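You operate a simulated robot arm through the tools that you are given. There is no shell and no other tool.

You are at the controls of a simulated robot arm. One attempt, no reset.

## Task
Put things in order on the top of the white table. At the end: the green driver stands on top of the purple blank six; the yellow cradle ten is on the white kit tray; the white blue band box (marked "RINGS") stands where the brown cloth stood; the brown cloth stands on top of the yellow stand; whatever was shut is shut again. Leave all else as you found it, and nothing knocked over.

The check looks at the end state, three seconds after you hand in, the way a careful person would. Anything else that was tipped, shoved, dropped, spilled or broken makes it a failure. Flat cloth is picked up by pressing the open fingertips on it (5 to 10 N) and closing them slowly along it; thin cloth reads only 2 to 8 mm in the jaws.

## Robot
A 6-joint arm with a two-finger parallel gripper, fixed in place. Base frame: the origin is at the foot of the arm, x ahead of it, y to its left, z up; the work surface is at about z = 820. Units: mm, degrees, N and s.
With the tool pointing down near the work surface it reaches from about 260 to 680 mm from the base axis. Its first joint turns from -66.0 to 66.0 degrees. Payload 2.9 kg.
The TCP is the grasp point between the finger pads, 30 mm short of the fingertips. In the tool frame z runs along the fingers and y along their closing line. The gripper opens to 110 mm. The fingers are 20 mm wide and 10 mm thick; the gripper's body (48 by 112 mm) begins 55 mm behind the TCP.
Orientation is that of the tool frame in the base frame, as [roll, pitch, yaw] about the fixed x, y, z axes, in that order (R = Rz(yaw) Ry(pitch) Rx(roll)). With the fingers straight down and closing along the base's y, the tool's x points along the base's -x, its y along +y and its z along -z.

## Interface
- The arm moves only by the tool move_arm. Its argument "rows" is a list of rows, each a list of 3 entries, a list of its own where there are three numbers: the shift along the tool's x, y, z in mm, then the turn, a rotation vector about the tool's x, y, z in degrees, then the finger opening in mm, from 0 to 110. In form: [[[tx, ty, tz], [ax, ay, az], jaw], ...]. A call has 1 to 20 rows; each row is the pose to reach, as a shift and turn from the pose commanded when the call began, along the tool's axes at that moment. Rows are played at 5 a second. More than 50 mm and 8.6 degrees between two rows, or a gripper value outside its range, and nothing of the call is played. Where a pose cannot be reached the arm comes as near as it can. A force on the tool above 40 N (or 10 N above the force at the start of the call, whichever is more), or a blocked arm, ends the call early, and 0.2 s more pass. The fingers move at their own pace (about 108 mm/s each) and stop on an object; they squeeze with about 42 N. The grip force told is the motor's: it shows also when the fingers shut on nothing. Time passes only in rows, and 0.2 s behind the last, so rows that repeat a pose let the fingers close. The reply holds the time, the measured pose of the TCP, the force on the tool along the base axes, the opening and the grip force, in the units named above and with some noise, with the torque about the TCP (base axes, N m) and any sound that the robot's microphone picked up.
- Cameras (640 x 400 px; columns grow to the right, rows downward): "scene" is fixed at [94.5, 470.9, 1365.8]; the picture's right is [-0.35, -0.94, 0.00], its down [-0.70, 0.26, -0.67] and it looks along [0.62, -0.24, -0.75] (base axes); focal length 229 px, centre (320, 200). "wrist" rides on the gripper at [72, 17, -103] in the tool frame; the picture's right is [-0.23, 0.97, 0.00], its down [-0.76, -0.18, -0.62] and it looks along [-0.61, -0.14, 0.78] (tool axes); focal length 222 px, centre (320, 200). There is no depth. A picture from a camera that has moved, and an enlarged one, comes with that camera's place and axes in the base frame and with its lens.
- get_image(camera): a new picture of that camera. The clock stands still meanwhile.
- zoom(camera, box): a new picture of the part [left, top, right, bottom] of that camera's present view, enlarged. The clock stands still meanwhile.
- finish_job(): hands the job in; it is judged then, once.

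Nothing tells you positions but the pictures and the camera data. Unless the task says otherwise, let go and move clear before handing in.

The tools are called after ">>>" as name(argument=value, ...) on one line, values as JSON. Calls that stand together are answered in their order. move_arm: Moves the arm, as the interface text tells. Its arguments: {"type":"object","properties":{"rows":{"type":"array"}},"required":["rows"]} The other tools are called the same way: get_image (camera) takes a picture; zoom (camera, box) takes an enlarged picture of a part of a camera's view; finish_job () hands the job in.

At the start:

```text
time: 0.0
position: [520.0, -41.9, 1099.3]
ee_rot: [180.0, 0.0, 179.9]
wrist_force: [0.2, 0.4, -0.3]
torque: [0.01, -0.02, 0.01]
gripper_width: 110.0
finger_force: 0.1
```

scene: 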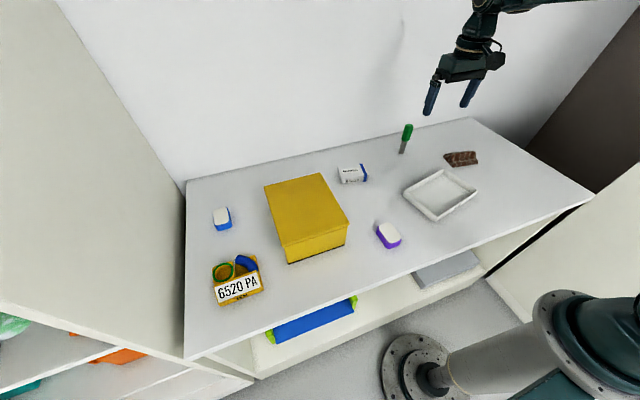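
wrist: 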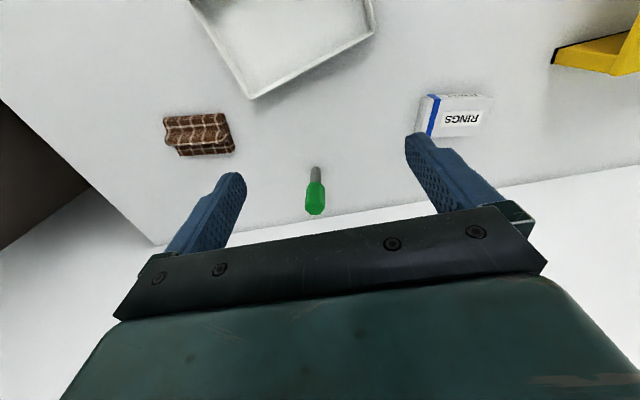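

I see a table with a yellow box, a RINGS box, a green driver standing, a folded brown cloth, a white tray, a purple-banded and a blue-banded blank, and a yellow holder with a plate. I'll zoom in for details before moving.

>>> zoom(camera="scene", box=[180, 160, 360, 320])

>>> zoom(camera="scene", box=[320, 110, 500, 260])

>>> zoom(camera="scene", box=[190, 240, 290, 320])

>>> zoom(camera="wrist", box=[140, 60, 340, 240])

```text
2.50 times, centred on (270, 240) of scene
camera zoom: at [94.5, 470.9, 1365.8], right [-0.35, -0.94, 0.0], down [-0.7, 0.26, -0.67], along [0.62, -0.24, -0.75], focal length 572 px, centre (445, 100)
```

zoom: 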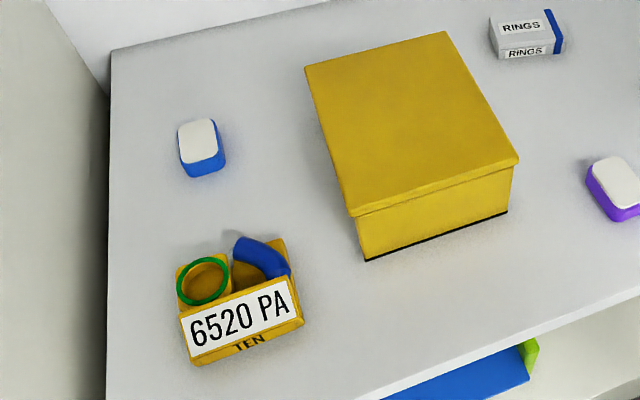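

```text
2.67 times, centred on (410, 185) of scene
camera zoom: at [94.5, 470.9, 1365.8], right [-0.35, -0.94, 0.0], down [-0.7, 0.26, -0.67], along [0.62, -0.24, -0.75], focal length 610 px, centre (80, 240)
```

zoom: 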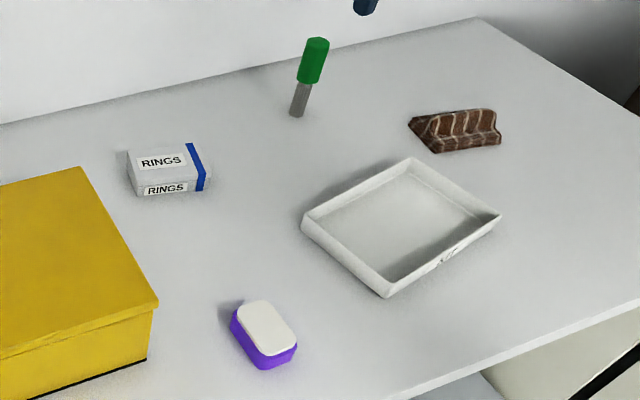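

```text
5.00 times, centred on (240, 280) of scene
camera zoom: at [94.5, 470.9, 1365.8], right [-0.35, -0.94, 0.0], down [-0.7, 0.26, -0.67], along [0.62, -0.24, -0.75], focal length 1144 px, centre (720, -200)
```

zoom: 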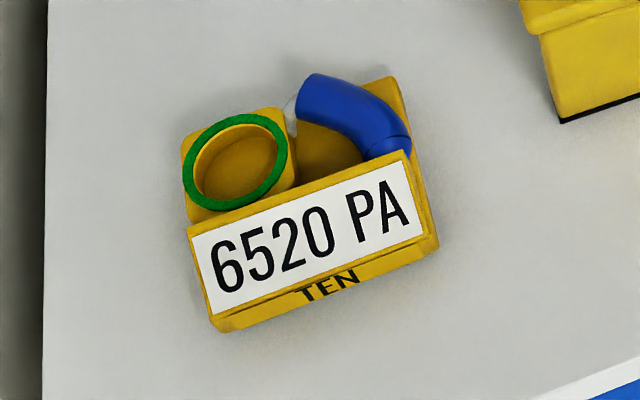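

```text
2.22 times, centred on (240, 150) of wrist
camera zoom: at [445.5, -23.5, 1204.1], right [0.23, 0.97, 0.0], down [0.76, -0.18, 0.62], along [0.61, -0.14, -0.78], focal length 494 px, centre (498, 311)
```

zoom: 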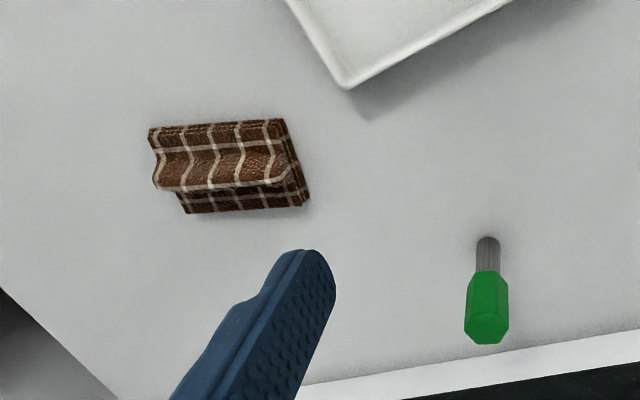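

The tall green driver stands near (666, -86), the brown cloth near (520, -245), the purple blank near (330, 175), and the big yellow box spans about x 367–560, y 290–455 with its top near z 923. I'll move the wrist camera over the left side to see whether the yellow box is the stand, and where the blank and cradle are.

>>> move_arm(rows=[[[17, 37, 5], [0, 0, 0], 110], [[34, 74, 10], [0, 0, 0], 110], [[51, 111, 15], [0, 0, 0], 110], [[67, 148, 20], [0, 0, 0], 110], [[84, 185, 25], [0, 0, 0], 110], [[101, 222, 30], [0, 0, 0], 110], [[118, 259, 35], [0, 0, 0], 110], [[135, 296, 40], [0, 0, 0], 110], [[151, 333, 45], [0, 0, 0], 110], [[168, 370, 50], [0, 0, 0], 110], [[185, 407, 55], [0, 0, 0], 110], [[202, 444, 59], [0, 0, 0], 110]])

>>> get_image(camera="wrist")

```text
time: 2.6
position: [317.1, 403.4, 1038.9]
ee_rot: [-180.0, 0.0, 179.9]
wrist_force: [-0.4, 0.1, -0.2]
torque: [-0.01, 0.02, -0.02]
gripper_width: 110.2
finger_force: 0.0
```

```text
taken
camera wrist: at [243.1, 421.3, 1144.3], right [0.23, 0.97, 0.0], down [0.76, -0.18, 0.62], along [0.61, -0.14, -0.78], focal length 222 px, centre (320, 200)
```

wrist: 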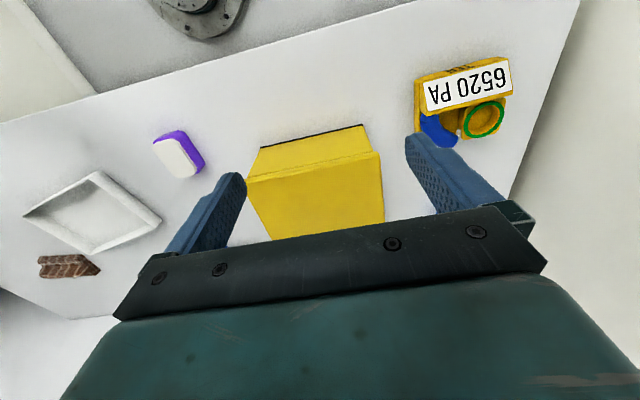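

The wrist picture is upside down relative to the base (far x is at the bottom). I'll zoom on the yellow box, cradle and blank.

>>> zoom(camera="wrist", box=[230, 110, 400, 250])

>>> zoom(camera="wrist", box=[390, 40, 530, 160])

>>> zoom(camera="wrist", box=[20, 120, 220, 290])

```text
2.86 times, centred on (315, 180) of wrist
camera zoom: at [243.1, 421.3, 1144.3], right [0.23, 0.97, 0.0], down [0.76, -0.18, 0.62], along [0.61, -0.14, -0.78], focal length 635 px, centre (334, 257)
```

zoom: 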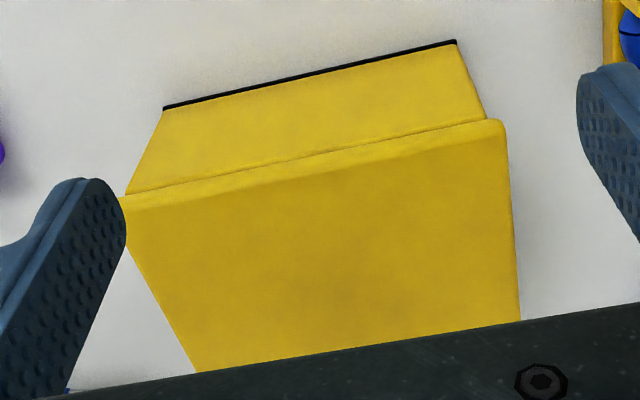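

```text
3.33 times, centred on (460, 100) of wrist
camera zoom: at [243.1, 421.3, 1144.3], right [0.23, 0.97, 0.0], down [0.76, -0.18, 0.62], along [0.61, -0.14, -0.78], focal length 740 px, centre (-147, 533)
```

zoom: 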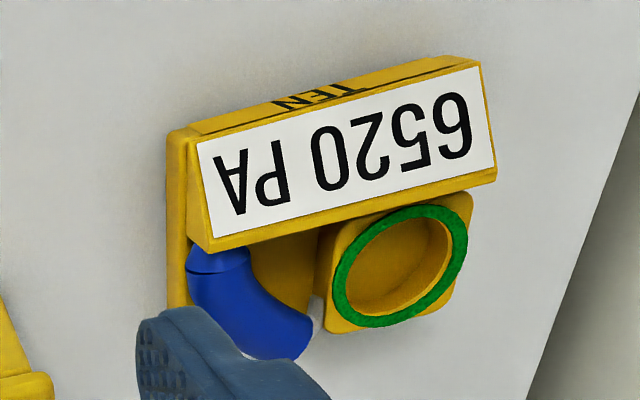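

```text
2.35 times, centred on (120, 205) of wrist
camera zoom: at [243.1, 421.3, 1144.3], right [0.23, 0.97, 0.0], down [0.76, -0.18, 0.62], along [0.61, -0.14, -0.78], focal length 523 px, centre (791, 188)
```

zoom: 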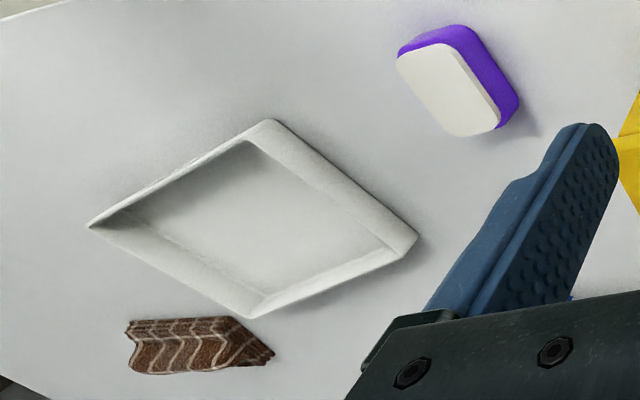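

The yellow box shows a lip along its front top edge and a dark line at its foot, so it may have a lid. I'll turn the wrist camera to view it from its right side, and see the RINGS box and blanks too.

>>> move_arm(rows=[[[-13, -25, 0], [0, 0, -8], 110], [[-26, -50, 0], [0, 0, -16], 110], [[-39, -75, 0], [0, 0, -24], 110], [[-52, -100, 0], [0, 0, -32], 110], [[-65, -125, 0], [0, 0, -40], 110], [[-78, -150, 0], [0, 0, -48], 110], [[-91, -175, 0], [0, 0, -56], 110], [[-104, -200, 0], [0, 0, -64], 110], [[-117, -225, 0], [0, 0, -72], 110], [[-130, -250, 0], [0, 0, -80], 110]])

>>> get_image(camera="wrist")

>>> get_image(camera="scene")

```text
time: 4.8
position: [445.9, 152.5, 1041.7]
ee_rot: [-179.9, 0.0, -99.9]
wrist_force: [-0.3, 0.9, -0.8]
torque: [-0.01, -0.03, -0.01]
gripper_width: 109.9
finger_force: 0.0
```

```text
taken
camera wrist: at [416.7, 85.3, 1146.3], right [-0.92, 0.39, 0.0], down [0.31, 0.72, 0.62], along [0.24, 0.57, -0.78], focal length 222 px, centre (320, 200)
```

wrist: 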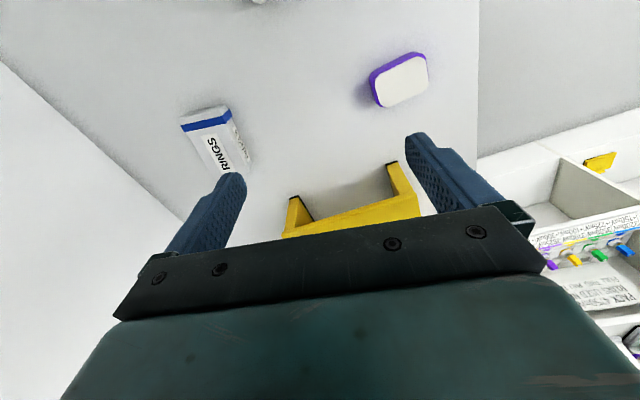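

```text
taken
```

scene: 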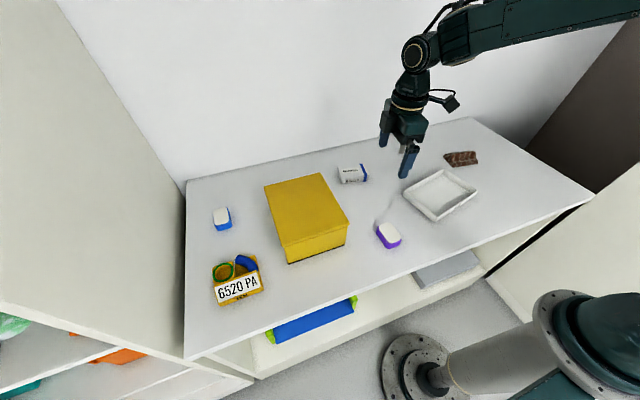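

The yellow thing is a bridge-like stand with two walls and an open tunnel. I'll zoom on it, the RINGS box, the purple blank, and the labels at the right.

>>> zoom(camera="wrist", box=[260, 130, 440, 250])

>>> zoom(camera="wrist", box=[160, 30, 440, 200])

>>> zoom(camera="wrist", box=[500, 140, 640, 360])

```text
3.33 times, centred on (350, 190) of wrist
camera zoom: at [416.7, 85.3, 1146.3], right [-0.92, 0.39, 0.0], down [0.31, 0.72, 0.62], along [0.24, 0.57, -0.78], focal length 740 px, centre (220, 233)
```

zoom: 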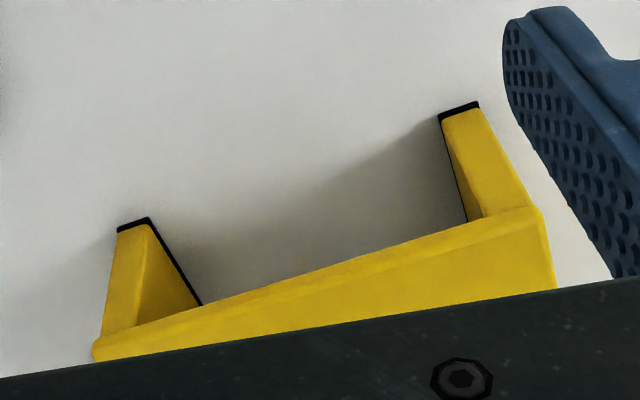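

```text
2.29 times, centred on (300, 115) of wrist
camera zoom: at [416.7, 85.3, 1146.3], right [-0.92, 0.39, 0.0], down [0.31, 0.72, 0.62], along [0.24, 0.57, -0.78], focal length 508 px, centre (366, 394)
```

zoom: 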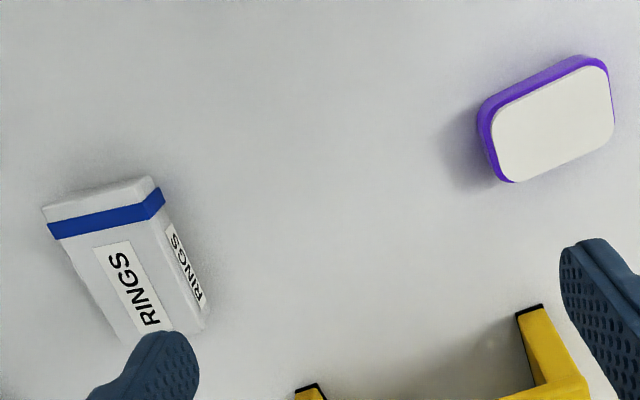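

```text
1.82 times, centred on (570, 250) of wrist
camera zoom: at [416.7, 85.3, 1146.3], right [-0.92, 0.39, 0.0], down [0.31, 0.72, 0.62], along [0.24, 0.57, -0.78], focal length 404 px, centre (-134, 109)
```

zoom: 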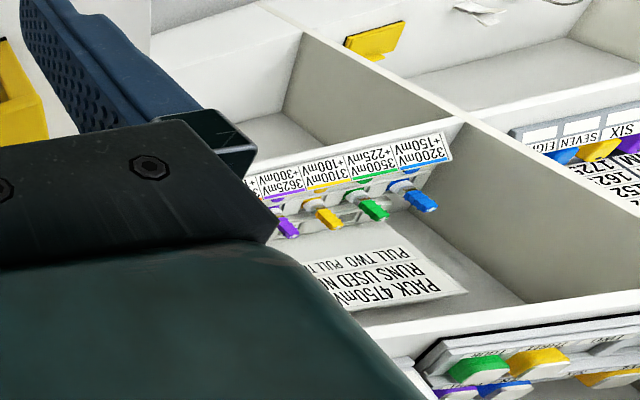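

The yellow bridge is the stand, and nothing on the table top looks open. Next I go near the brown cloth (about (515, -245)) to see its form and pose close up.

>>> move_arm(rows=[[[38, -5, 0], [0, 0, 8], 110], [[75, -11, 0], [0, 0, 16], 110], [[113, -16, 10], [0, 0, 24], 110], [[150, -21, 20], [0, 0, 32], 110], [[188, -27, 35], [0, 0, 40], 110], [[225, -32, 50], [0, 0, 48], 110], [[263, -37, 65], [0, 0, 56], 110], [[300, -43, 80], [0, 0, 64], 110], [[338, -48, 95], [0, 0, 72], 110], [[375, -53, 110], [0, 0, 80], 110]])

>>> get_image(camera="wrist")

>>> zoom(camera="wrist", box=[220, 100, 420, 230])

```text
time: 7.0
position: [433.4, -226.0, 931.2]
ee_rot: [-180.0, 0.0, 180.0]
wrist_force: [-0.8, 0.3, 0.6]
torque: [0.05, 0.02, 0.0]
gripper_width: 110.0
finger_force: 0.0
```

```text
taken
camera wrist: at [360.2, -208.6, 1035.3], right [0.23, 0.97, 0.0], down [0.76, -0.18, 0.62], along [0.61, -0.14, -0.78], focal length 222 px, centre (320, 200)
```

wrist: 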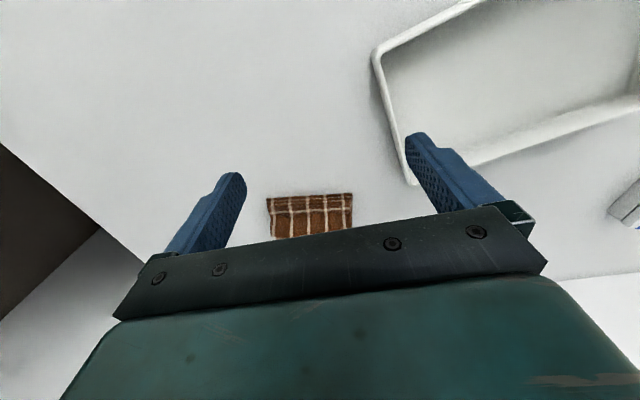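

```text
3.08 times, centred on (320, 165) of wrist
camera zoom: at [360.2, -208.6, 1035.3], right [0.23, 0.97, 0.0], down [0.76, -0.18, 0.62], along [0.61, -0.14, -0.78], focal length 684 px, centre (320, 308)
```

zoom: 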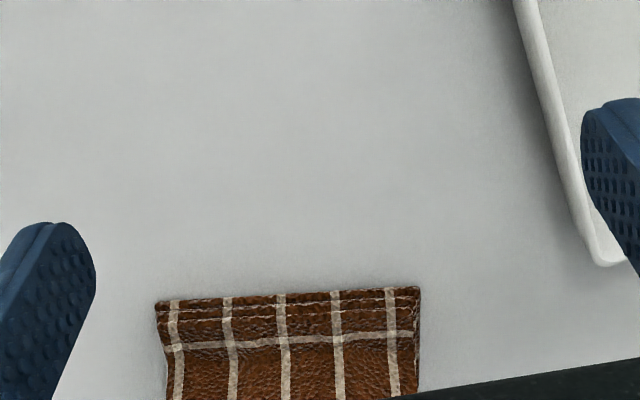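

The cloth is a folded, layered bundle about 100 mm long in y. I back up a little to see it whole.

>>> move_arm(rows=[[[35, 0, -10], [0, 0, 0], 110], [[70, 0, -20], [0, 0, 0], 110], [[80, 0, -30], [0, 0, 0], 110]])

>>> zoom(camera="wrist", box=[220, 110, 420, 230])

>>> zoom(camera="scene", box=[420, 130, 500, 190])

```text
time: 7.8
position: [354.2, -225.7, 960.0]
ee_rot: [180.0, 0.0, 180.0]
wrist_force: [0.0, -0.4, -0.1]
torque: [0.02, 0.02, 0.01]
gripper_width: 110.1
finger_force: 0.1
```

```text
3.20 times, centred on (320, 170) of wrist
camera zoom: at [280.0, -207.8, 1065.0], right [0.23, 0.97, 0.0], down [0.76, -0.18, 0.62], along [0.61, -0.14, -0.78], focal length 711 px, centre (320, 296)
```

zoom: 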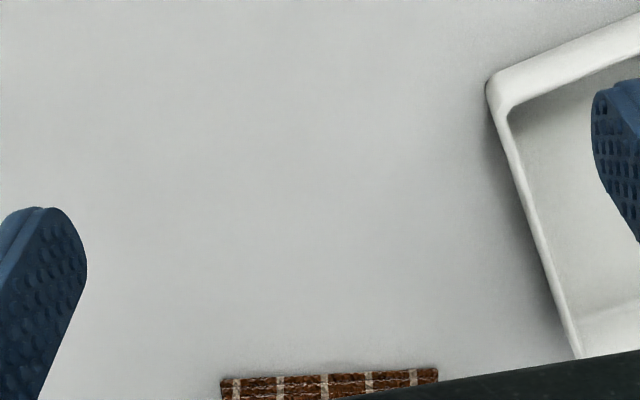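

```text
6.67 times, centred on (460, 160) of scene
camera zoom: at [94.5, 470.9, 1365.8], right [-0.35, -0.94, 0.0], down [-0.7, 0.26, -0.67], along [0.62, -0.24, -0.75], focal length 1525 px, centre (-613, 467)
```

zoom: 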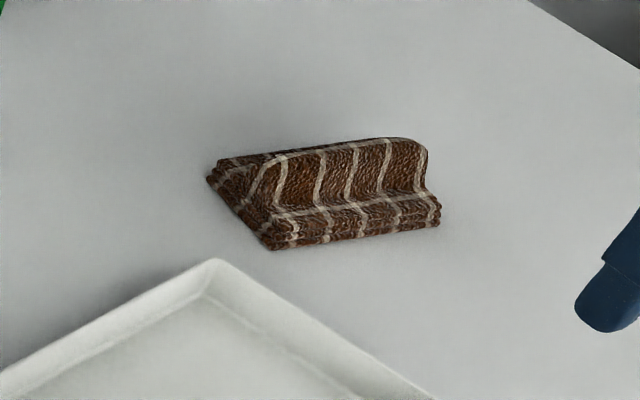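

I had the direction backwards; the cloth appears at about (549, -266), footprint roughly 103 × 62 mm, rotated about 8°. I move forward to see it from above.

>>> move_arm(rows=[[[-45, 0, 0], [0, 0, 0], 110], [[-90, 0, 0], [0, 0, 0], 110], [[-135, 0, 0], [0, 0, 0], 110], [[-150, -10, 0], [0, 0, 0], 110]])

>>> zoom(camera="wrist", box=[220, 110, 420, 235])

>>> get_image(camera="wrist")

```text
time: 8.8
position: [503.6, -233.9, 959.4]
ee_rot: [179.9, -0.1, -180.0]
wrist_force: [1.1, 0.6, 0.2]
torque: [0.03, 0.01, -0.03]
gripper_width: 109.7
finger_force: 0.1
```

```text
3.20 times, centred on (320, 172) of wrist
camera zoom: at [430.4, -217.1, 1064.8], right [0.23, 0.97, 0.0], down [0.76, -0.18, 0.62], along [0.61, -0.14, -0.78], focal length 711 px, centre (320, 288)
```

zoom: 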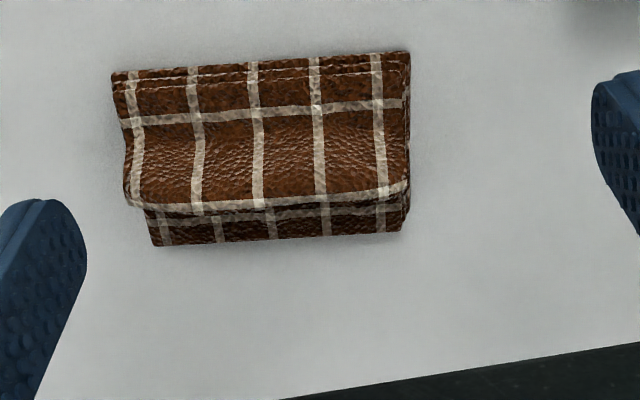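

```text
taken
camera wrist: at [430.4, -217.1, 1064.8], right [0.23, 0.97, 0.0], down [0.76, -0.18, 0.62], along [0.61, -0.14, -0.78], focal length 222 px, centre (320, 200)
```

wrist: 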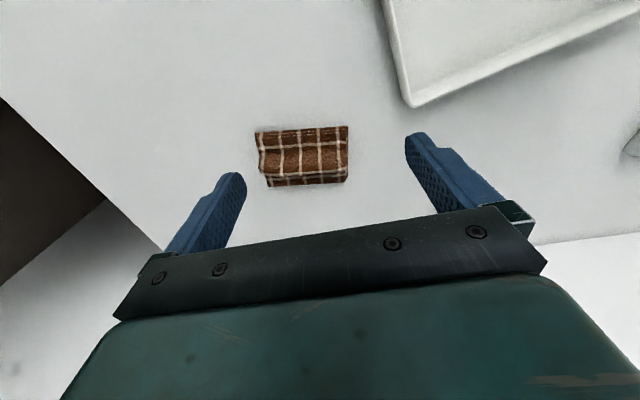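

The cloth is a folded bundle: low layered front near x≈519, a hump about 35 mm high, back near x≈588, centre about (553, -266). I'll turn the fingers to close along its short side and hover above it.

>>> move_arm(rows=[[[-4, -3, 0], [0, 0, 8.2], 110], [[-8, -5, 0], [0, 0, 16.4], 110], [[-12, -8, 0], [0, 0, 24.6], 110], [[-16, -11, 0], [0, 0, 32.8], 110], [[-21, -13, 0], [0, 0, 41], 110], [[-25, -16, 0], [0, 0, 49.2], 110], [[-29, -19, 0], [0, 0, 57.4], 110], [[-33, -21, 0], [0, 0, 65.6], 110], [[-37, -24, 0], [0, 0, 73.8], 110], [[-41, -27, 0], [0, 0, 82], 110], [[-45, -30, 0], [0, 0, 90.2], 110], [[-49, -32, 0], [0, 0, 98.3], 110]])

>>> get_image(camera="wrist")

>>> zoom(camera="scene", box=[390, 80, 530, 190])

```text
time: 11.4
position: [554.3, -268.7, 960.3]
ee_rot: [-180.0, 0.1, 81.5]
wrist_force: [-0.9, 0.2, 0.7]
torque: [0.0, 0.01, -0.01]
gripper_width: 110.1
finger_force: 0.0
```

```text
taken
camera wrist: at [579.9, -198.1, 1065.0], right [0.93, -0.37, 0.0], down [-0.29, -0.73, 0.62], along [-0.23, -0.58, -0.78], focal length 222 px, centre (320, 200)
```

wrist: 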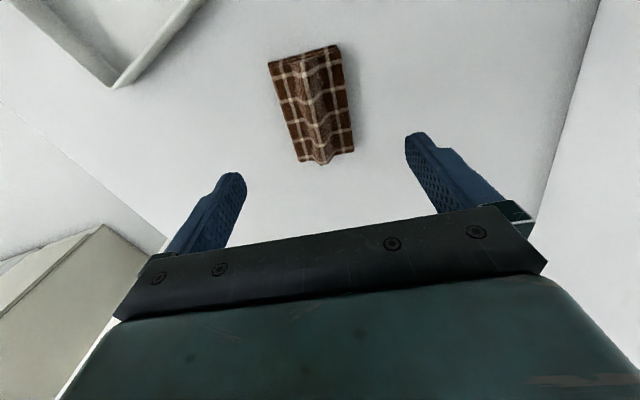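

```text
3.64 times, centred on (460, 135) of scene
camera zoom: at [94.5, 470.9, 1365.8], right [-0.35, -0.94, 0.0], down [-0.7, 0.26, -0.67], along [0.62, -0.24, -0.75], focal length 832 px, centre (-189, 436)
```

zoom: 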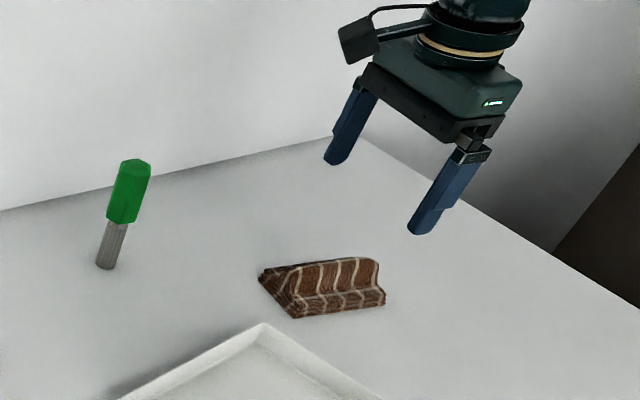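

The fingers are now lined up across the cloth's short side. I zoom in to check the cloth's profile and centre from this side.

>>> zoom(camera="wrist", box=[230, 30, 390, 180])

```text
2.67 times, centred on (310, 105) of wrist
camera zoom: at [579.9, -198.1, 1065.0], right [0.93, -0.37, 0.0], down [-0.29, -0.73, 0.62], along [-0.23, -0.58, -0.78], focal length 592 px, centre (347, 453)
```

zoom: 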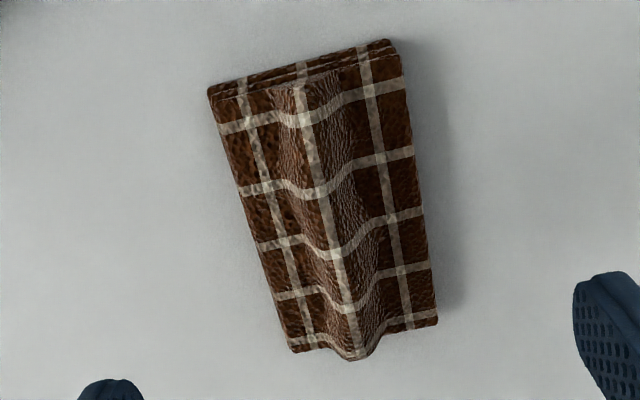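

The cloth is a folded pad about 66 × 104 mm with a ridge down its middle, centred near (548.5, -265). I descend with open fingers straddling it, tips just above the table.

>>> move_arm(rows=[[[2.6, -6, 20], [0, 0, 0], 110], [[2.6, -6, 50], [0, 0, 0], 110], [[2.6, -6, 80], [0, 0, 0], 110], [[2.6, -6, 95], [0, 0, 0], 110], [[2.6, -6, 102], [0, 0, 0], 110], [[2.6, -6, 106], [0, 0, 0], 110], [[2.6, -6, 106], [0, 0, 0], 110]])

>>> get_image(camera="wrist")

>>> zoom(camera="scene", box=[390, 100, 530, 210])

```text
time: 13.0
position: [547.7, -266.0, 852.9]
ee_rot: [179.9, 0.1, 81.7]
wrist_force: [0.4, 0.4, -0.5]
torque: [-0.03, 0.01, -0.05]
gripper_width: 110.0
finger_force: 0.1
```

```text
taken
camera wrist: at [573.6, -194.1, 958.7], right [0.93, -0.37, 0.0], down [-0.29, -0.73, 0.62], along [-0.23, -0.58, -0.78], focal length 222 px, centre (320, 200)
```

wrist: 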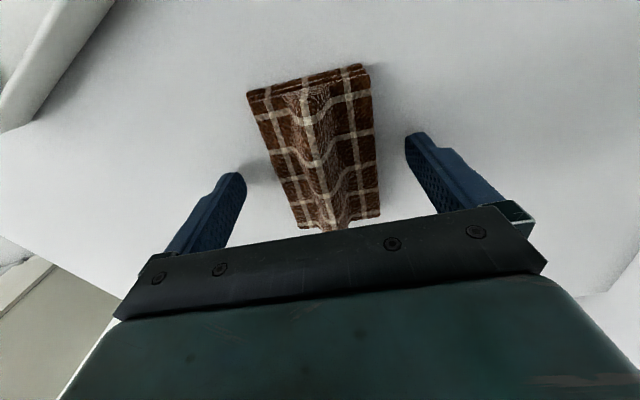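

```text
3.64 times, centred on (460, 155) of scene
camera zoom: at [94.5, 470.9, 1365.8], right [-0.35, -0.94, 0.0], down [-0.7, 0.26, -0.67], along [0.62, -0.24, -0.75], focal length 832 px, centre (-189, 364)
```

zoom: 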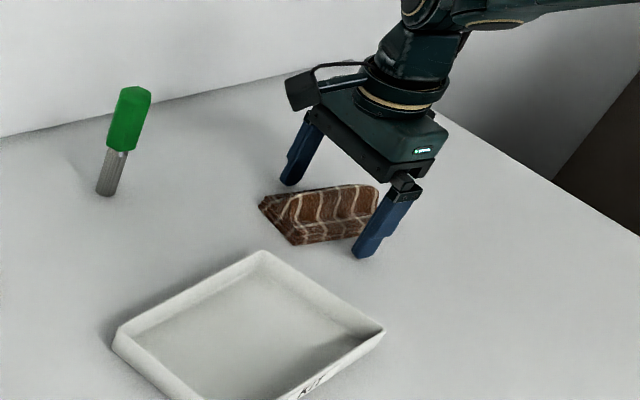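

The fingers straddle the cloth's middle with clearance. I close slowly and watch the opening.

>>> move_arm(rows=[[[0, 0, 0], [0, 0, 0], 95], [[0, 0, 0], [0, 0, 0], 85], [[0, 0, 0], [0, 0, 0], 77], [[0, 0, 0], [0, 0, 0], 72], [[0, 0, 0], [0, 0, 0], 68], [[0, 0, 0], [0, 0, 0], 64], [[0, 0, 0], [0, 0, 0], 61]])

>>> get_image(camera="wrist")

```text
time: 14.6
position: [548.2, -263.9, 853.6]
ee_rot: [180.0, 0.0, 81.7]
wrist_force: [0.4, 0.3, 0.5]
torque: [-0.02, 0.0, -0.03]
gripper_width: 66.3
finger_force: 41.7
```

```text
taken
camera wrist: at [573.7, -194.2, 959.0], right [0.93, -0.37, 0.0], down [-0.29, -0.73, 0.62], along [-0.23, -0.58, -0.78], focal length 222 px, centre (320, 200)
```

wrist: 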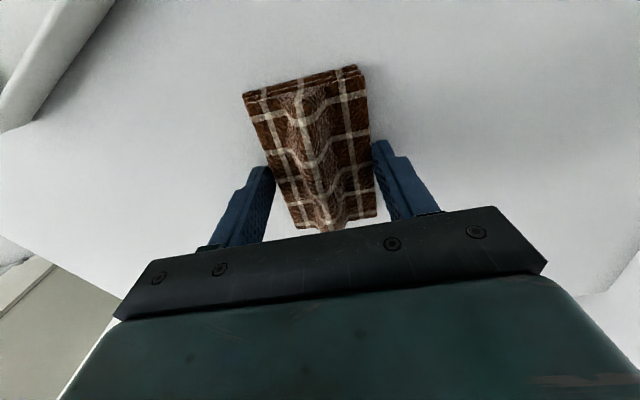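

The opening stopped at 66 mm with full grip, so the cloth is firm and held. I lift it straight up and check.

>>> move_arm(rows=[[[0, 0, -10], [0, 0, 0], 58], [[0, 0, -30], [0, 0, 0], 58], [[0, 0, -70], [0, 0, 0], 58], [[0, 0, -110], [0, 0, 0], 58], [[0, 0, -155], [0, 0, 0], 58]])

>>> get_image(camera="scene")

```text
time: 15.8
position: [547.2, -264.2, 1009.4]
ee_rot: [-180.0, 0.0, 81.7]
wrist_force: [0.1, 0.8, -0.7]
torque: [0.0, 0.0, -0.05]
gripper_width: 66.5
finger_force: 42.1
```

```text
taken
```

scene: 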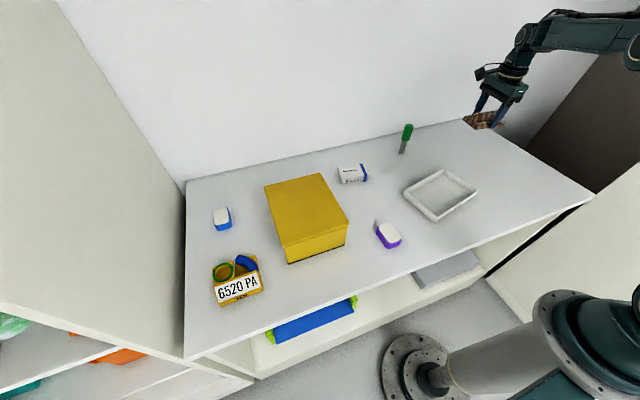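

The cloth is held firmly in the air. I carry it across at z≈1010 to above the centre of the yellow stand (463, 372), turning it so its long side runs along the stand's long side.

>>> move_arm(rows=[[[44, -12.5, 0], [0, 0, -7], 58], [[88, -25, 0], [0, 0, -14], 58], [[132, -37.5, 0], [0, 0, -21], 58], [[176, -50, 0], [0, 0, -28], 58], [[220, -62.5, 0], [0, 0, -35], 58], [[264.5, -75, 0], [0, 0, -42], 58], [[308.5, -87.5, 0], [0, 0, -49], 58], [[352.5, -100, 0], [0, 0, -56], 58], [[396.5, -112.5, 0], [0, 0, -63], 58], [[441, -125, 0], [0, 0, -70], 58], [[485, -137.5, 0], [0, 0, -77.2], 58], [[529, -150, 0], [0, 0, -84.3], 58], [[573, -162.5, 0], [0, 0, -91.3], 58], [[617, -175, 0], [0, 0, -98.3], 58], [[617, -175, 0], [0, 0, -98.3], 58]])

>>> get_image(camera="scene")

>>> get_image(camera="wrist")

```text
time: 19.0
position: [463.0, 372.5, 1009.6]
ee_rot: [180.0, 0.0, -179.9]
wrist_force: [0.8, -0.3, 0.3]
torque: [0.0, 0.0, -0.01]
gripper_width: 66.9
finger_force: 42.5
```

```text
taken
```

scene: 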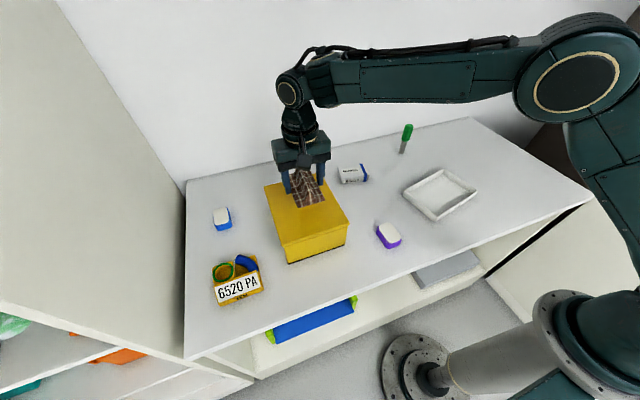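

```text
taken
camera wrist: at [389.4, 389.8, 1114.8], right [0.23, 0.97, 0.0], down [0.76, -0.18, 0.62], along [0.61, -0.14, -0.78], focal length 222 px, centre (320, 200)
```

wrist: 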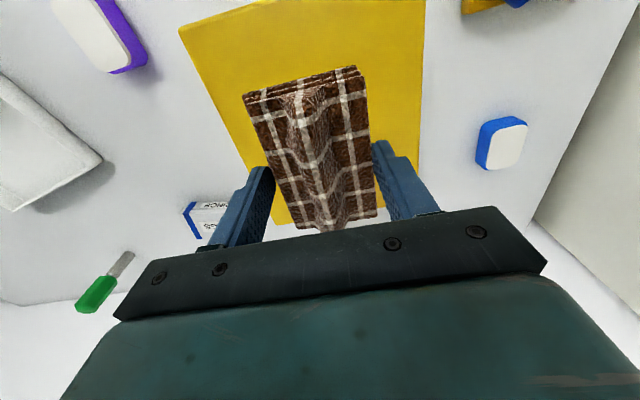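

Cloth is centred over the stand. I lower it in stages, watching for the contact force.

>>> move_arm(rows=[[[0, 0, 20], [0, 0, 0], 58], [[0, 0, 38], [0, 0, 0], 58], [[0, 0, 45], [0, 0, 0], 58]])

>>> zoom(camera="scene", box=[250, 130, 370, 270])

```text
time: 19.8
position: [464.2, 371.6, 963.8]
ee_rot: [-180.0, 0.1, 180.0]
wrist_force: [0.2, 0.0, -0.3]
torque: [0.01, 0.02, -0.02]
gripper_width: 66.6
finger_force: 41.5
```

```text
2.86 times, centred on (310, 200) of scene
camera zoom: at [94.5, 470.9, 1365.8], right [-0.35, -0.94, 0.0], down [-0.7, 0.26, -0.67], along [0.62, -0.24, -0.75], focal length 654 px, centre (349, 200)
```

zoom: 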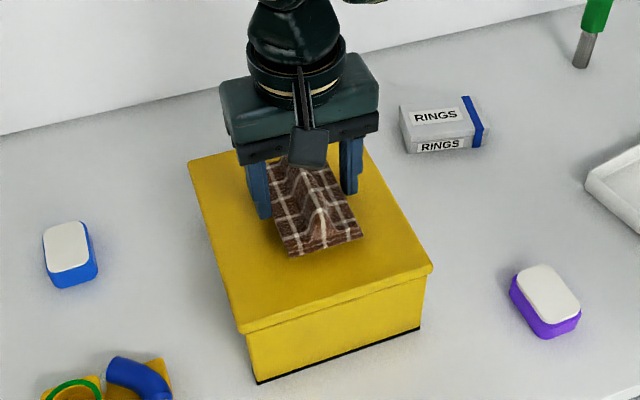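

No contact yet. I go down in small steps.

>>> move_arm(rows=[[[0, 0, 2], [0, 0, 0], 58], [[0, 0, 4], [0, 0, 0], 58], [[0, 0, 4], [0, 0, 0], 58]])

>>> move_arm(rows=[[[0, 0, 1.5], [0, 0, 0], 58], [[0, 0, 3], [0, 0, 0], 58], [[0, 0, 3], [0, 0, 0], 58]])

```text
time: 20.6
position: [462.4, 372.3, 959.7]
ee_rot: [-179.9, 0.0, 180.0]
wrist_force: [-0.4, -0.6, -0.7]
torque: [-0.02, -0.01, -0.01]
gripper_width: 66.5
finger_force: 42.5
```

```text
time: 21.4
position: [463.8, 371.2, 957.4]
ee_rot: [180.0, 0.1, -179.9]
wrist_force: [-0.3, 0.1, -0.7]
torque: [-0.04, 0.0, -0.01]
gripper_width: 66.6
finger_force: 42.0
```

>>> move_arm(rows=[[[0, 0, 1], [0, 0, 0], 58], [[0, 0, 2], [0, 0, 0], 58], [[0, 0, 2], [0, 0, 0], 58]])

>>> zoom(camera="scene", box=[270, 160, 350, 230])

```text
time: 22.2
position: [463.5, 371.4, 955.6]
ee_rot: [179.9, -0.1, -180.0]
wrist_force: [0.0, 0.1, 0.0]
torque: [0.0, 0.03, 0.0]
gripper_width: 66.6
finger_force: 41.9
```

```text
5.71 times, centred on (310, 195) of scene
camera zoom: at [94.5, 470.9, 1365.8], right [-0.35, -0.94, 0.0], down [-0.7, 0.26, -0.67], along [0.62, -0.24, -0.75], focal length 1307 px, centre (377, 229)
```

zoom: 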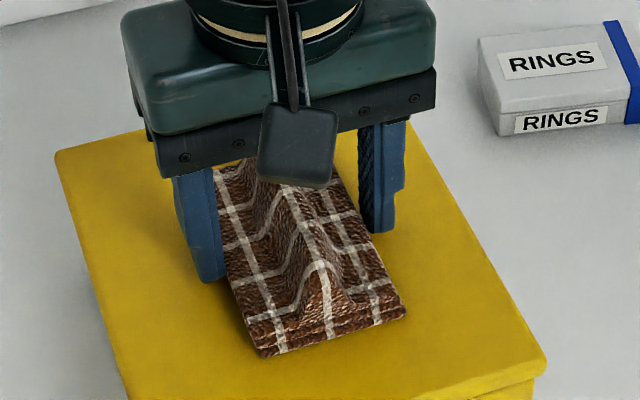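

Very near the surface now; continuing in small steps.

>>> move_arm(rows=[[[0, 0, 1], [0, 0, 0], 58], [[0, 0, 1.5], [0, 0, 0], 58], [[0, 0, 1.5], [0, 0, 0], 58]])

>>> move_arm(rows=[[[0, 0, 1], [0, 0, 0], 58], [[0, 0, 1.5], [0, 0, 0], 58], [[0, 0, 1.5], [0, 0, 0], 58]])

```text
time: 23.0
position: [464.1, 370.9, 954.4]
ee_rot: [179.9, 0.1, -179.9]
wrist_force: [-0.2, 0.0, 1.9]
torque: [-0.06, 0.06, -0.02]
gripper_width: 66.8
finger_force: 42.2
```

```text
time: 23.8
position: [463.2, 372.2, 953.9]
ee_rot: [179.9, 0.1, 180.0]
wrist_force: [-1.9, -2.8, 17.6]
torque: [-0.29, 0.34, 0.03]
gripper_width: 66.5
finger_force: 42.2
```

Contact felt (stand top ≈ z 921). I ease up a millimetre and open the fingers, then rise clear.

>>> move_arm(rows=[[[0, 0, -1], [0, 0, 0], 58], [[0, 0, -1], [0, 0, 0], 66], [[0, 0, -1], [0, 0, 0], 72], [[0, 0, -1], [0, 0, 0], 85], [[0, 0, -1], [0, 0, 0], 95], [[0, 0, -20], [0, 0, 0], 100], [[0, 0, -60], [0, 0, 0], 100], [[0, 0, -100], [0, 0, 0], 100]])

>>> zoom(camera="scene", box=[250, 130, 370, 270])

>>> get_image(camera="wrist")

```text
time: 25.6
position: [462.8, 371.7, 1052.5]
ee_rot: [-179.9, -0.1, 180.0]
wrist_force: [0.1, 0.0, -0.5]
torque: [-0.01, -0.05, -0.03]
gripper_width: 100.0
finger_force: 0.0
```

```text
2.86 times, centred on (310, 200) of scene
camera zoom: at [94.5, 470.9, 1365.8], right [-0.35, -0.94, 0.0], down [-0.7, 0.26, -0.67], along [0.62, -0.24, -0.75], focal length 654 px, centre (349, 200)
```

zoom: 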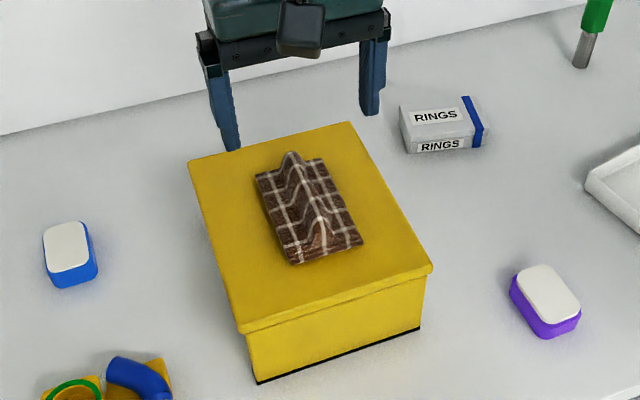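

```text
taken
camera wrist: at [388.6, 389.3, 1157.0], right [0.23, 0.97, 0.0], down [0.76, -0.18, 0.62], along [0.61, -0.14, -0.78], focal length 222 px, centre (320, 200)
```

wrist: 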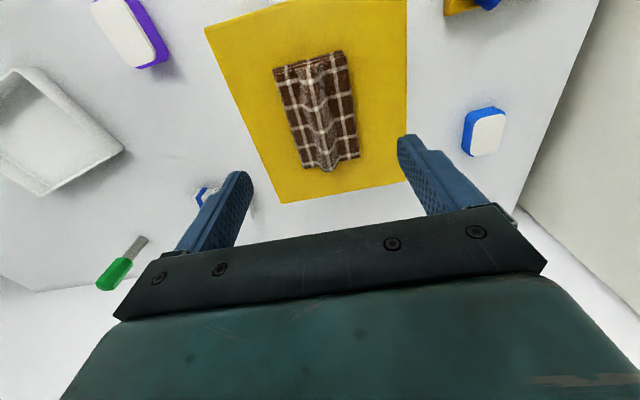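

The cloth stands on the yellow stand. Next, the RINGS box near (607, 151): I move to look at it from above.

>>> move_arm(rows=[[[-18, -43, 0], [0, 0, 0], 110], [[-36, -86, 0], [0, 0, 0], 110], [[-55, -129, 0], [0, 0, 0], 110], [[-73, -172, 0], [0, 0, 0], 110], [[-92, -215, 10], [0, 0, 0], 110], [[-92, -215, 50], [0, 0, 0], 110], [[-92, -215, 90], [0, 0, 0], 110]])

>>> get_image(camera="wrist")

>>> zoom(camera="wrist", box=[220, 90, 420, 230])

```text
time: 27.2
position: [554.5, 157.2, 961.9]
ee_rot: [179.9, 0.0, 179.9]
wrist_force: [0.3, 0.0, -0.1]
torque: [0.04, 0.01, 0.02]
gripper_width: 109.9
finger_force: 0.0
```

```text
taken
camera wrist: at [481.0, 174.1, 1067.1], right [0.23, 0.97, 0.0], down [0.76, -0.18, 0.62], along [0.61, -0.14, -0.78], focal length 222 px, centre (320, 200)
```

wrist: 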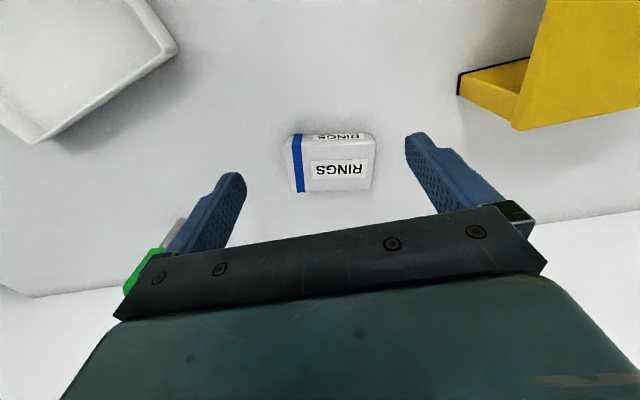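

```text
2.86 times, centred on (320, 160) of wrist
camera zoom: at [481.0, 174.1, 1067.1], right [0.23, 0.97, 0.0], down [0.76, -0.18, 0.62], along [0.61, -0.14, -0.78], focal length 635 px, centre (320, 314)
```

zoom: 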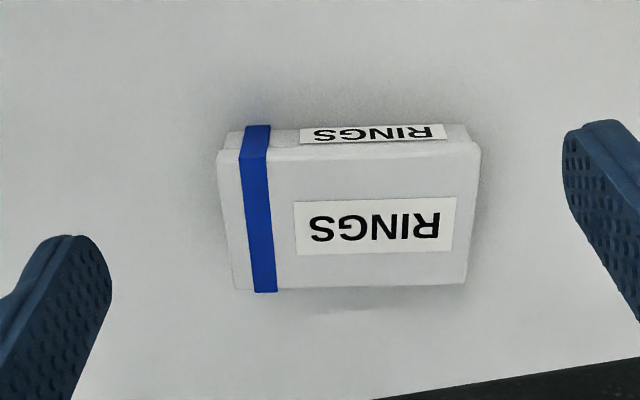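

The RINGS box is about 95 × 63 mm, centred near (609, 156), turned about 11°. I turn the fingers across its short side and hover above it.

>>> move_arm(rows=[[[-5.5, 0, 0], [0, 0, -7.9], 110], [[-11, 0, 0], [0, 0, -15.8], 110], [[-16.5, 0, 0], [0, 0, -23.6], 110], [[-22, 0, 0], [0, 0, -31.5], 110], [[-27.5, 0, 0], [0, 0, -39.4], 110], [[-33, 0, 0], [0, 0, -47.3], 110], [[-38.5, 0, 0], [0, 0, -55.2], 110], [[-44, 0, 0], [0, 0, -63], 110], [[-49.5, 0, 0], [0, 0, -70.9], 110], [[-54.8, -0.7, 0], [0, 0, -78.8], 110], [[-54.8, -0.7, 0], [0, 0, -78.8], 110]])

>>> zoom(camera="wrist", box=[200, 40, 440, 220])

>>> zoom(camera="scene", box=[290, 80, 430, 190])

```text
time: 29.6
position: [611.6, 155.8, 961.1]
ee_rot: [-180.0, 0.0, -101.0]
wrist_force: [0.7, -0.8, 0.1]
torque: [-0.04, 0.01, 0.01]
gripper_width: 109.9
finger_force: 0.0
```

```text
2.22 times, centred on (320, 130) of wrist
camera zoom: at [579.0, 88.6, 1067.0], right [-0.91, 0.41, 0.0], down [0.32, 0.71, 0.62], along [0.26, 0.57, -0.78], focal length 494 px, centre (320, 356)
```

zoom: 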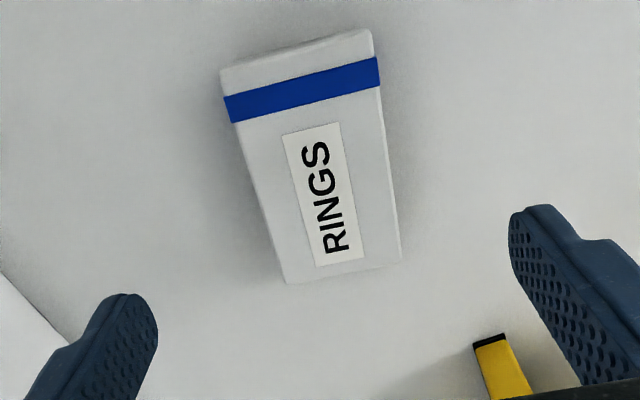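

```text
3.64 times, centred on (360, 135) of scene
camera zoom: at [94.5, 470.9, 1365.8], right [-0.35, -0.94, 0.0], down [-0.7, 0.26, -0.67], along [0.62, -0.24, -0.75], focal length 832 px, centre (174, 436)
```

zoom: 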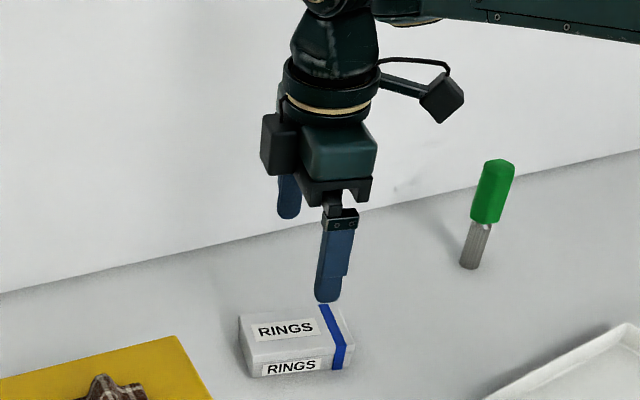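

The fingers are centred over the RINGS box. I descend and close slowly.

>>> move_arm(rows=[[[0, 0, 30], [0, 0, 0], 110], [[0, 0, 60], [0, 0, 0], 110], [[0, 0, 85], [0, 0, 0], 110], [[0, 0, 100], [0, 0, 0], 110], [[0, 0, 107], [0, 0, 0], 110], [[0, 0, 107], [0, 0, 0], 110]])

>>> get_image(camera="wrist")

>>> zoom(camera="scene", box=[290, 100, 430, 210])

```text
time: 31.0
position: [609.5, 155.4, 855.3]
ee_rot: [180.0, 0.1, -101.1]
wrist_force: [-0.6, -0.6, 0.3]
torque: [0.02, -0.02, -0.02]
gripper_width: 110.2
finger_force: 0.1
```

```text
taken
camera wrist: at [578.1, 88.8, 960.3], right [-0.91, 0.41, 0.0], down [0.32, 0.71, 0.62], along [0.26, 0.57, -0.78], focal length 222 px, centre (320, 200)
```

wrist: 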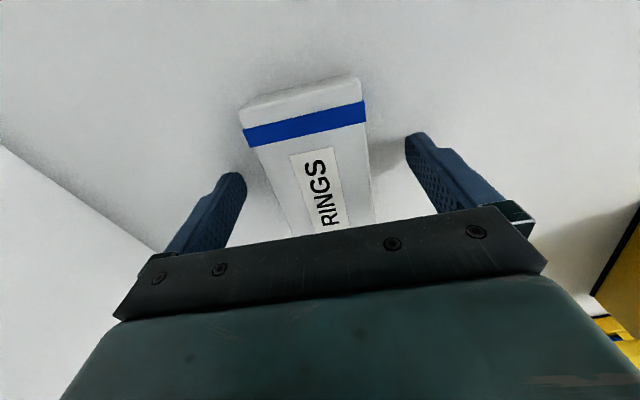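

```text
3.64 times, centred on (360, 155) of scene
camera zoom: at [94.5, 470.9, 1365.8], right [-0.35, -0.94, 0.0], down [-0.7, 0.26, -0.67], along [0.62, -0.24, -0.75], focal length 832 px, centre (174, 364)
```

zoom: 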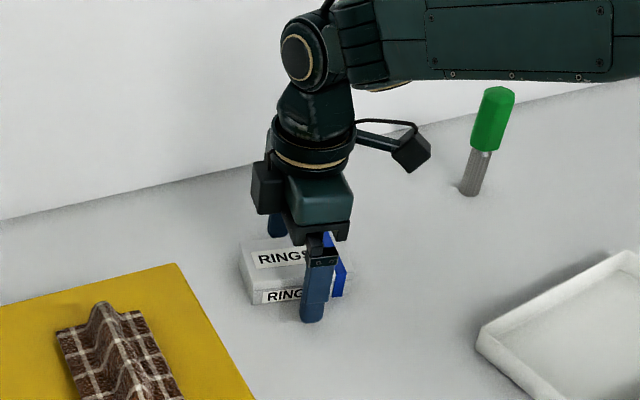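

The fingers straddle the box well. Closing slowly now.

>>> move_arm(rows=[[[0, 0, 0], [0, 0, 0], 95], [[0, 0, 0], [0, 0, 0], 84], [[0, 0, 0], [0, 0, 0], 76], [[0, 0, 0], [0, 0, 0], 70], [[0, 0, 0], [0, 0, 0], 66], [[0, 0, 0], [0, 0, 0], 62], [[0, 0, 0], [0, 0, 0], 58], [[0, 0, 0], [0, 0, 0], 55]])

>>> get_image(camera="wrist")

```text
time: 32.8
position: [609.5, 155.8, 855.4]
ee_rot: [180.0, 0.0, -101.2]
wrist_force: [-0.5, 0.3, -0.1]
torque: [-0.01, -0.03, 0.04]
gripper_width: 58.9
finger_force: 42.1
```

```text
taken
camera wrist: at [578.1, 88.9, 960.6], right [-0.91, 0.41, 0.0], down [0.32, 0.71, 0.62], along [0.26, 0.57, -0.78], focal length 222 px, centre (320, 200)
```

wrist: 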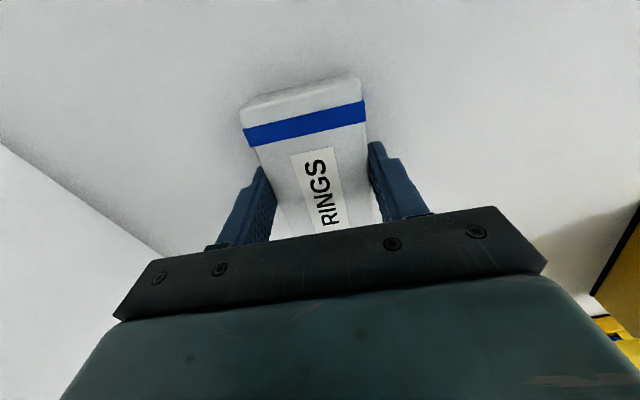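

The box is held at 59 mm. I lift it well above the driver's height and check.

>>> move_arm(rows=[[[0, 0, -8], [0, 0, 0], 52], [[0, 0, -30], [0, 0, 0], 52], [[0, 0, -70], [0, 0, 0], 52], [[0, 0, -110], [0, 0, 0], 52], [[0, 0, -155], [0, 0, 0], 52]])

>>> get_image(camera="wrist")

>>> get_image(camera="scene")

```text
time: 34.0
position: [610.9, 157.1, 1012.1]
ee_rot: [180.0, -0.1, -101.2]
wrist_force: [-0.7, -1.4, -0.7]
torque: [0.02, 0.01, -0.02]
gripper_width: 58.9
finger_force: 41.9
```

```text
taken
camera wrist: at [578.7, 89.4, 1116.6], right [-0.91, 0.41, 0.0], down [0.32, 0.71, 0.62], along [0.26, 0.57, -0.78], focal length 222 px, centre (320, 200)
```

wrist: 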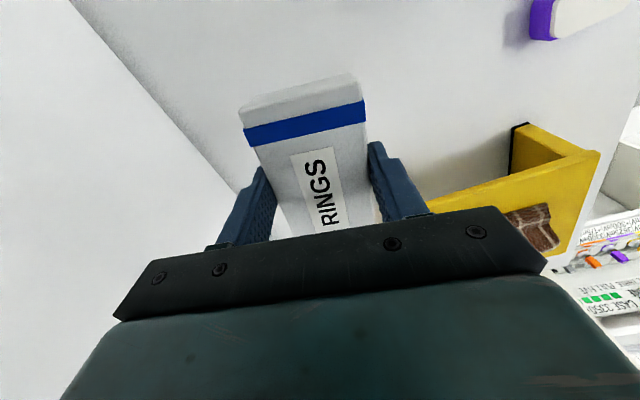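

```text
taken
```

scene: 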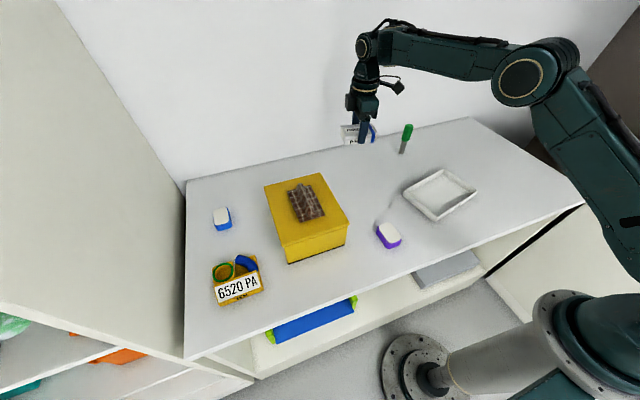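

The box is held. I carry it at z≈1010 to the cloth's former spot (548, -265), keeping clear of the driver.

>>> move_arm(rows=[[[42.5, -6, 0], [0, 0, 0], 52], [[85, -12, 0], [0, 0, 0], 52], [[127.5, -16, 0], [0, 0, 0], 52], [[170, -20, 0], [0, 0, 0], 52], [[212.5, -24, 0], [0, 0, -0.5], 52], [[255, -26, 0], [0, 0, -1], 52], [[297.5, -26, 0], [0, 0, -1.5], 52], [[340, -26, 0], [0, 0, -2], 52], [[382, -24, 0], [0, 0, -2], 52], [[424.5, -21.6, 0], [0, 0, -2], 52], [[424.5, -21.6, 0], [0, 0, -2], 52]])

>>> get_image(camera="scene")

```text
time: 36.4
position: [548.3, -267.7, 1011.4]
ee_rot: [-180.0, 0.0, -99.3]
wrist_force: [-1.4, -0.5, -1.2]
torque: [0.02, 0.02, 0.04]
gripper_width: 59.1
finger_force: 42.0
```

```text
taken
```

scene: 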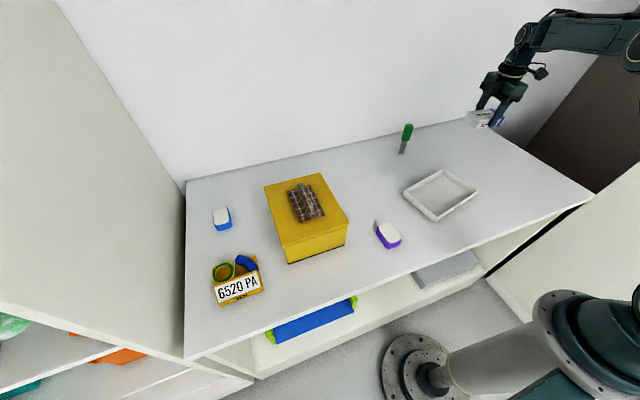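

Over the spot. I descend most of the way, then feel for the table.

>>> move_arm(rows=[[[0, 0, 40], [0, 0, 0], 52], [[0, 0, 80], [0, 0, 0], 52], [[0, 0, 115], [0, 0, 0], 52], [[0, 0, 140], [0, 0, 0], 52], [[0, 0, 148], [0, 0, 0], 52], [[0, 0, 150], [0, 0, 0], 52]])

>>> move_arm(rows=[[[0, 0, 1.5], [0, 0, 0], 52], [[0, 0, 3], [0, 0, 0], 52], [[0, 0, 3], [0, 0, 0], 52]])

```text
time: 37.8
position: [548.6, -265.5, 860.6]
ee_rot: [-180.0, 0.1, -99.2]
wrist_force: [-0.5, -0.5, -0.6]
torque: [0.04, -0.01, 0.02]
gripper_width: 58.8
finger_force: 42.2
```

```text
time: 38.6
position: [549.6, -264.7, 856.4]
ee_rot: [180.0, 0.0, -99.2]
wrist_force: [-0.2, 0.4, -0.3]
torque: [-0.02, -0.02, 0.0]
gripper_width: 59.0
finger_force: 41.6
```

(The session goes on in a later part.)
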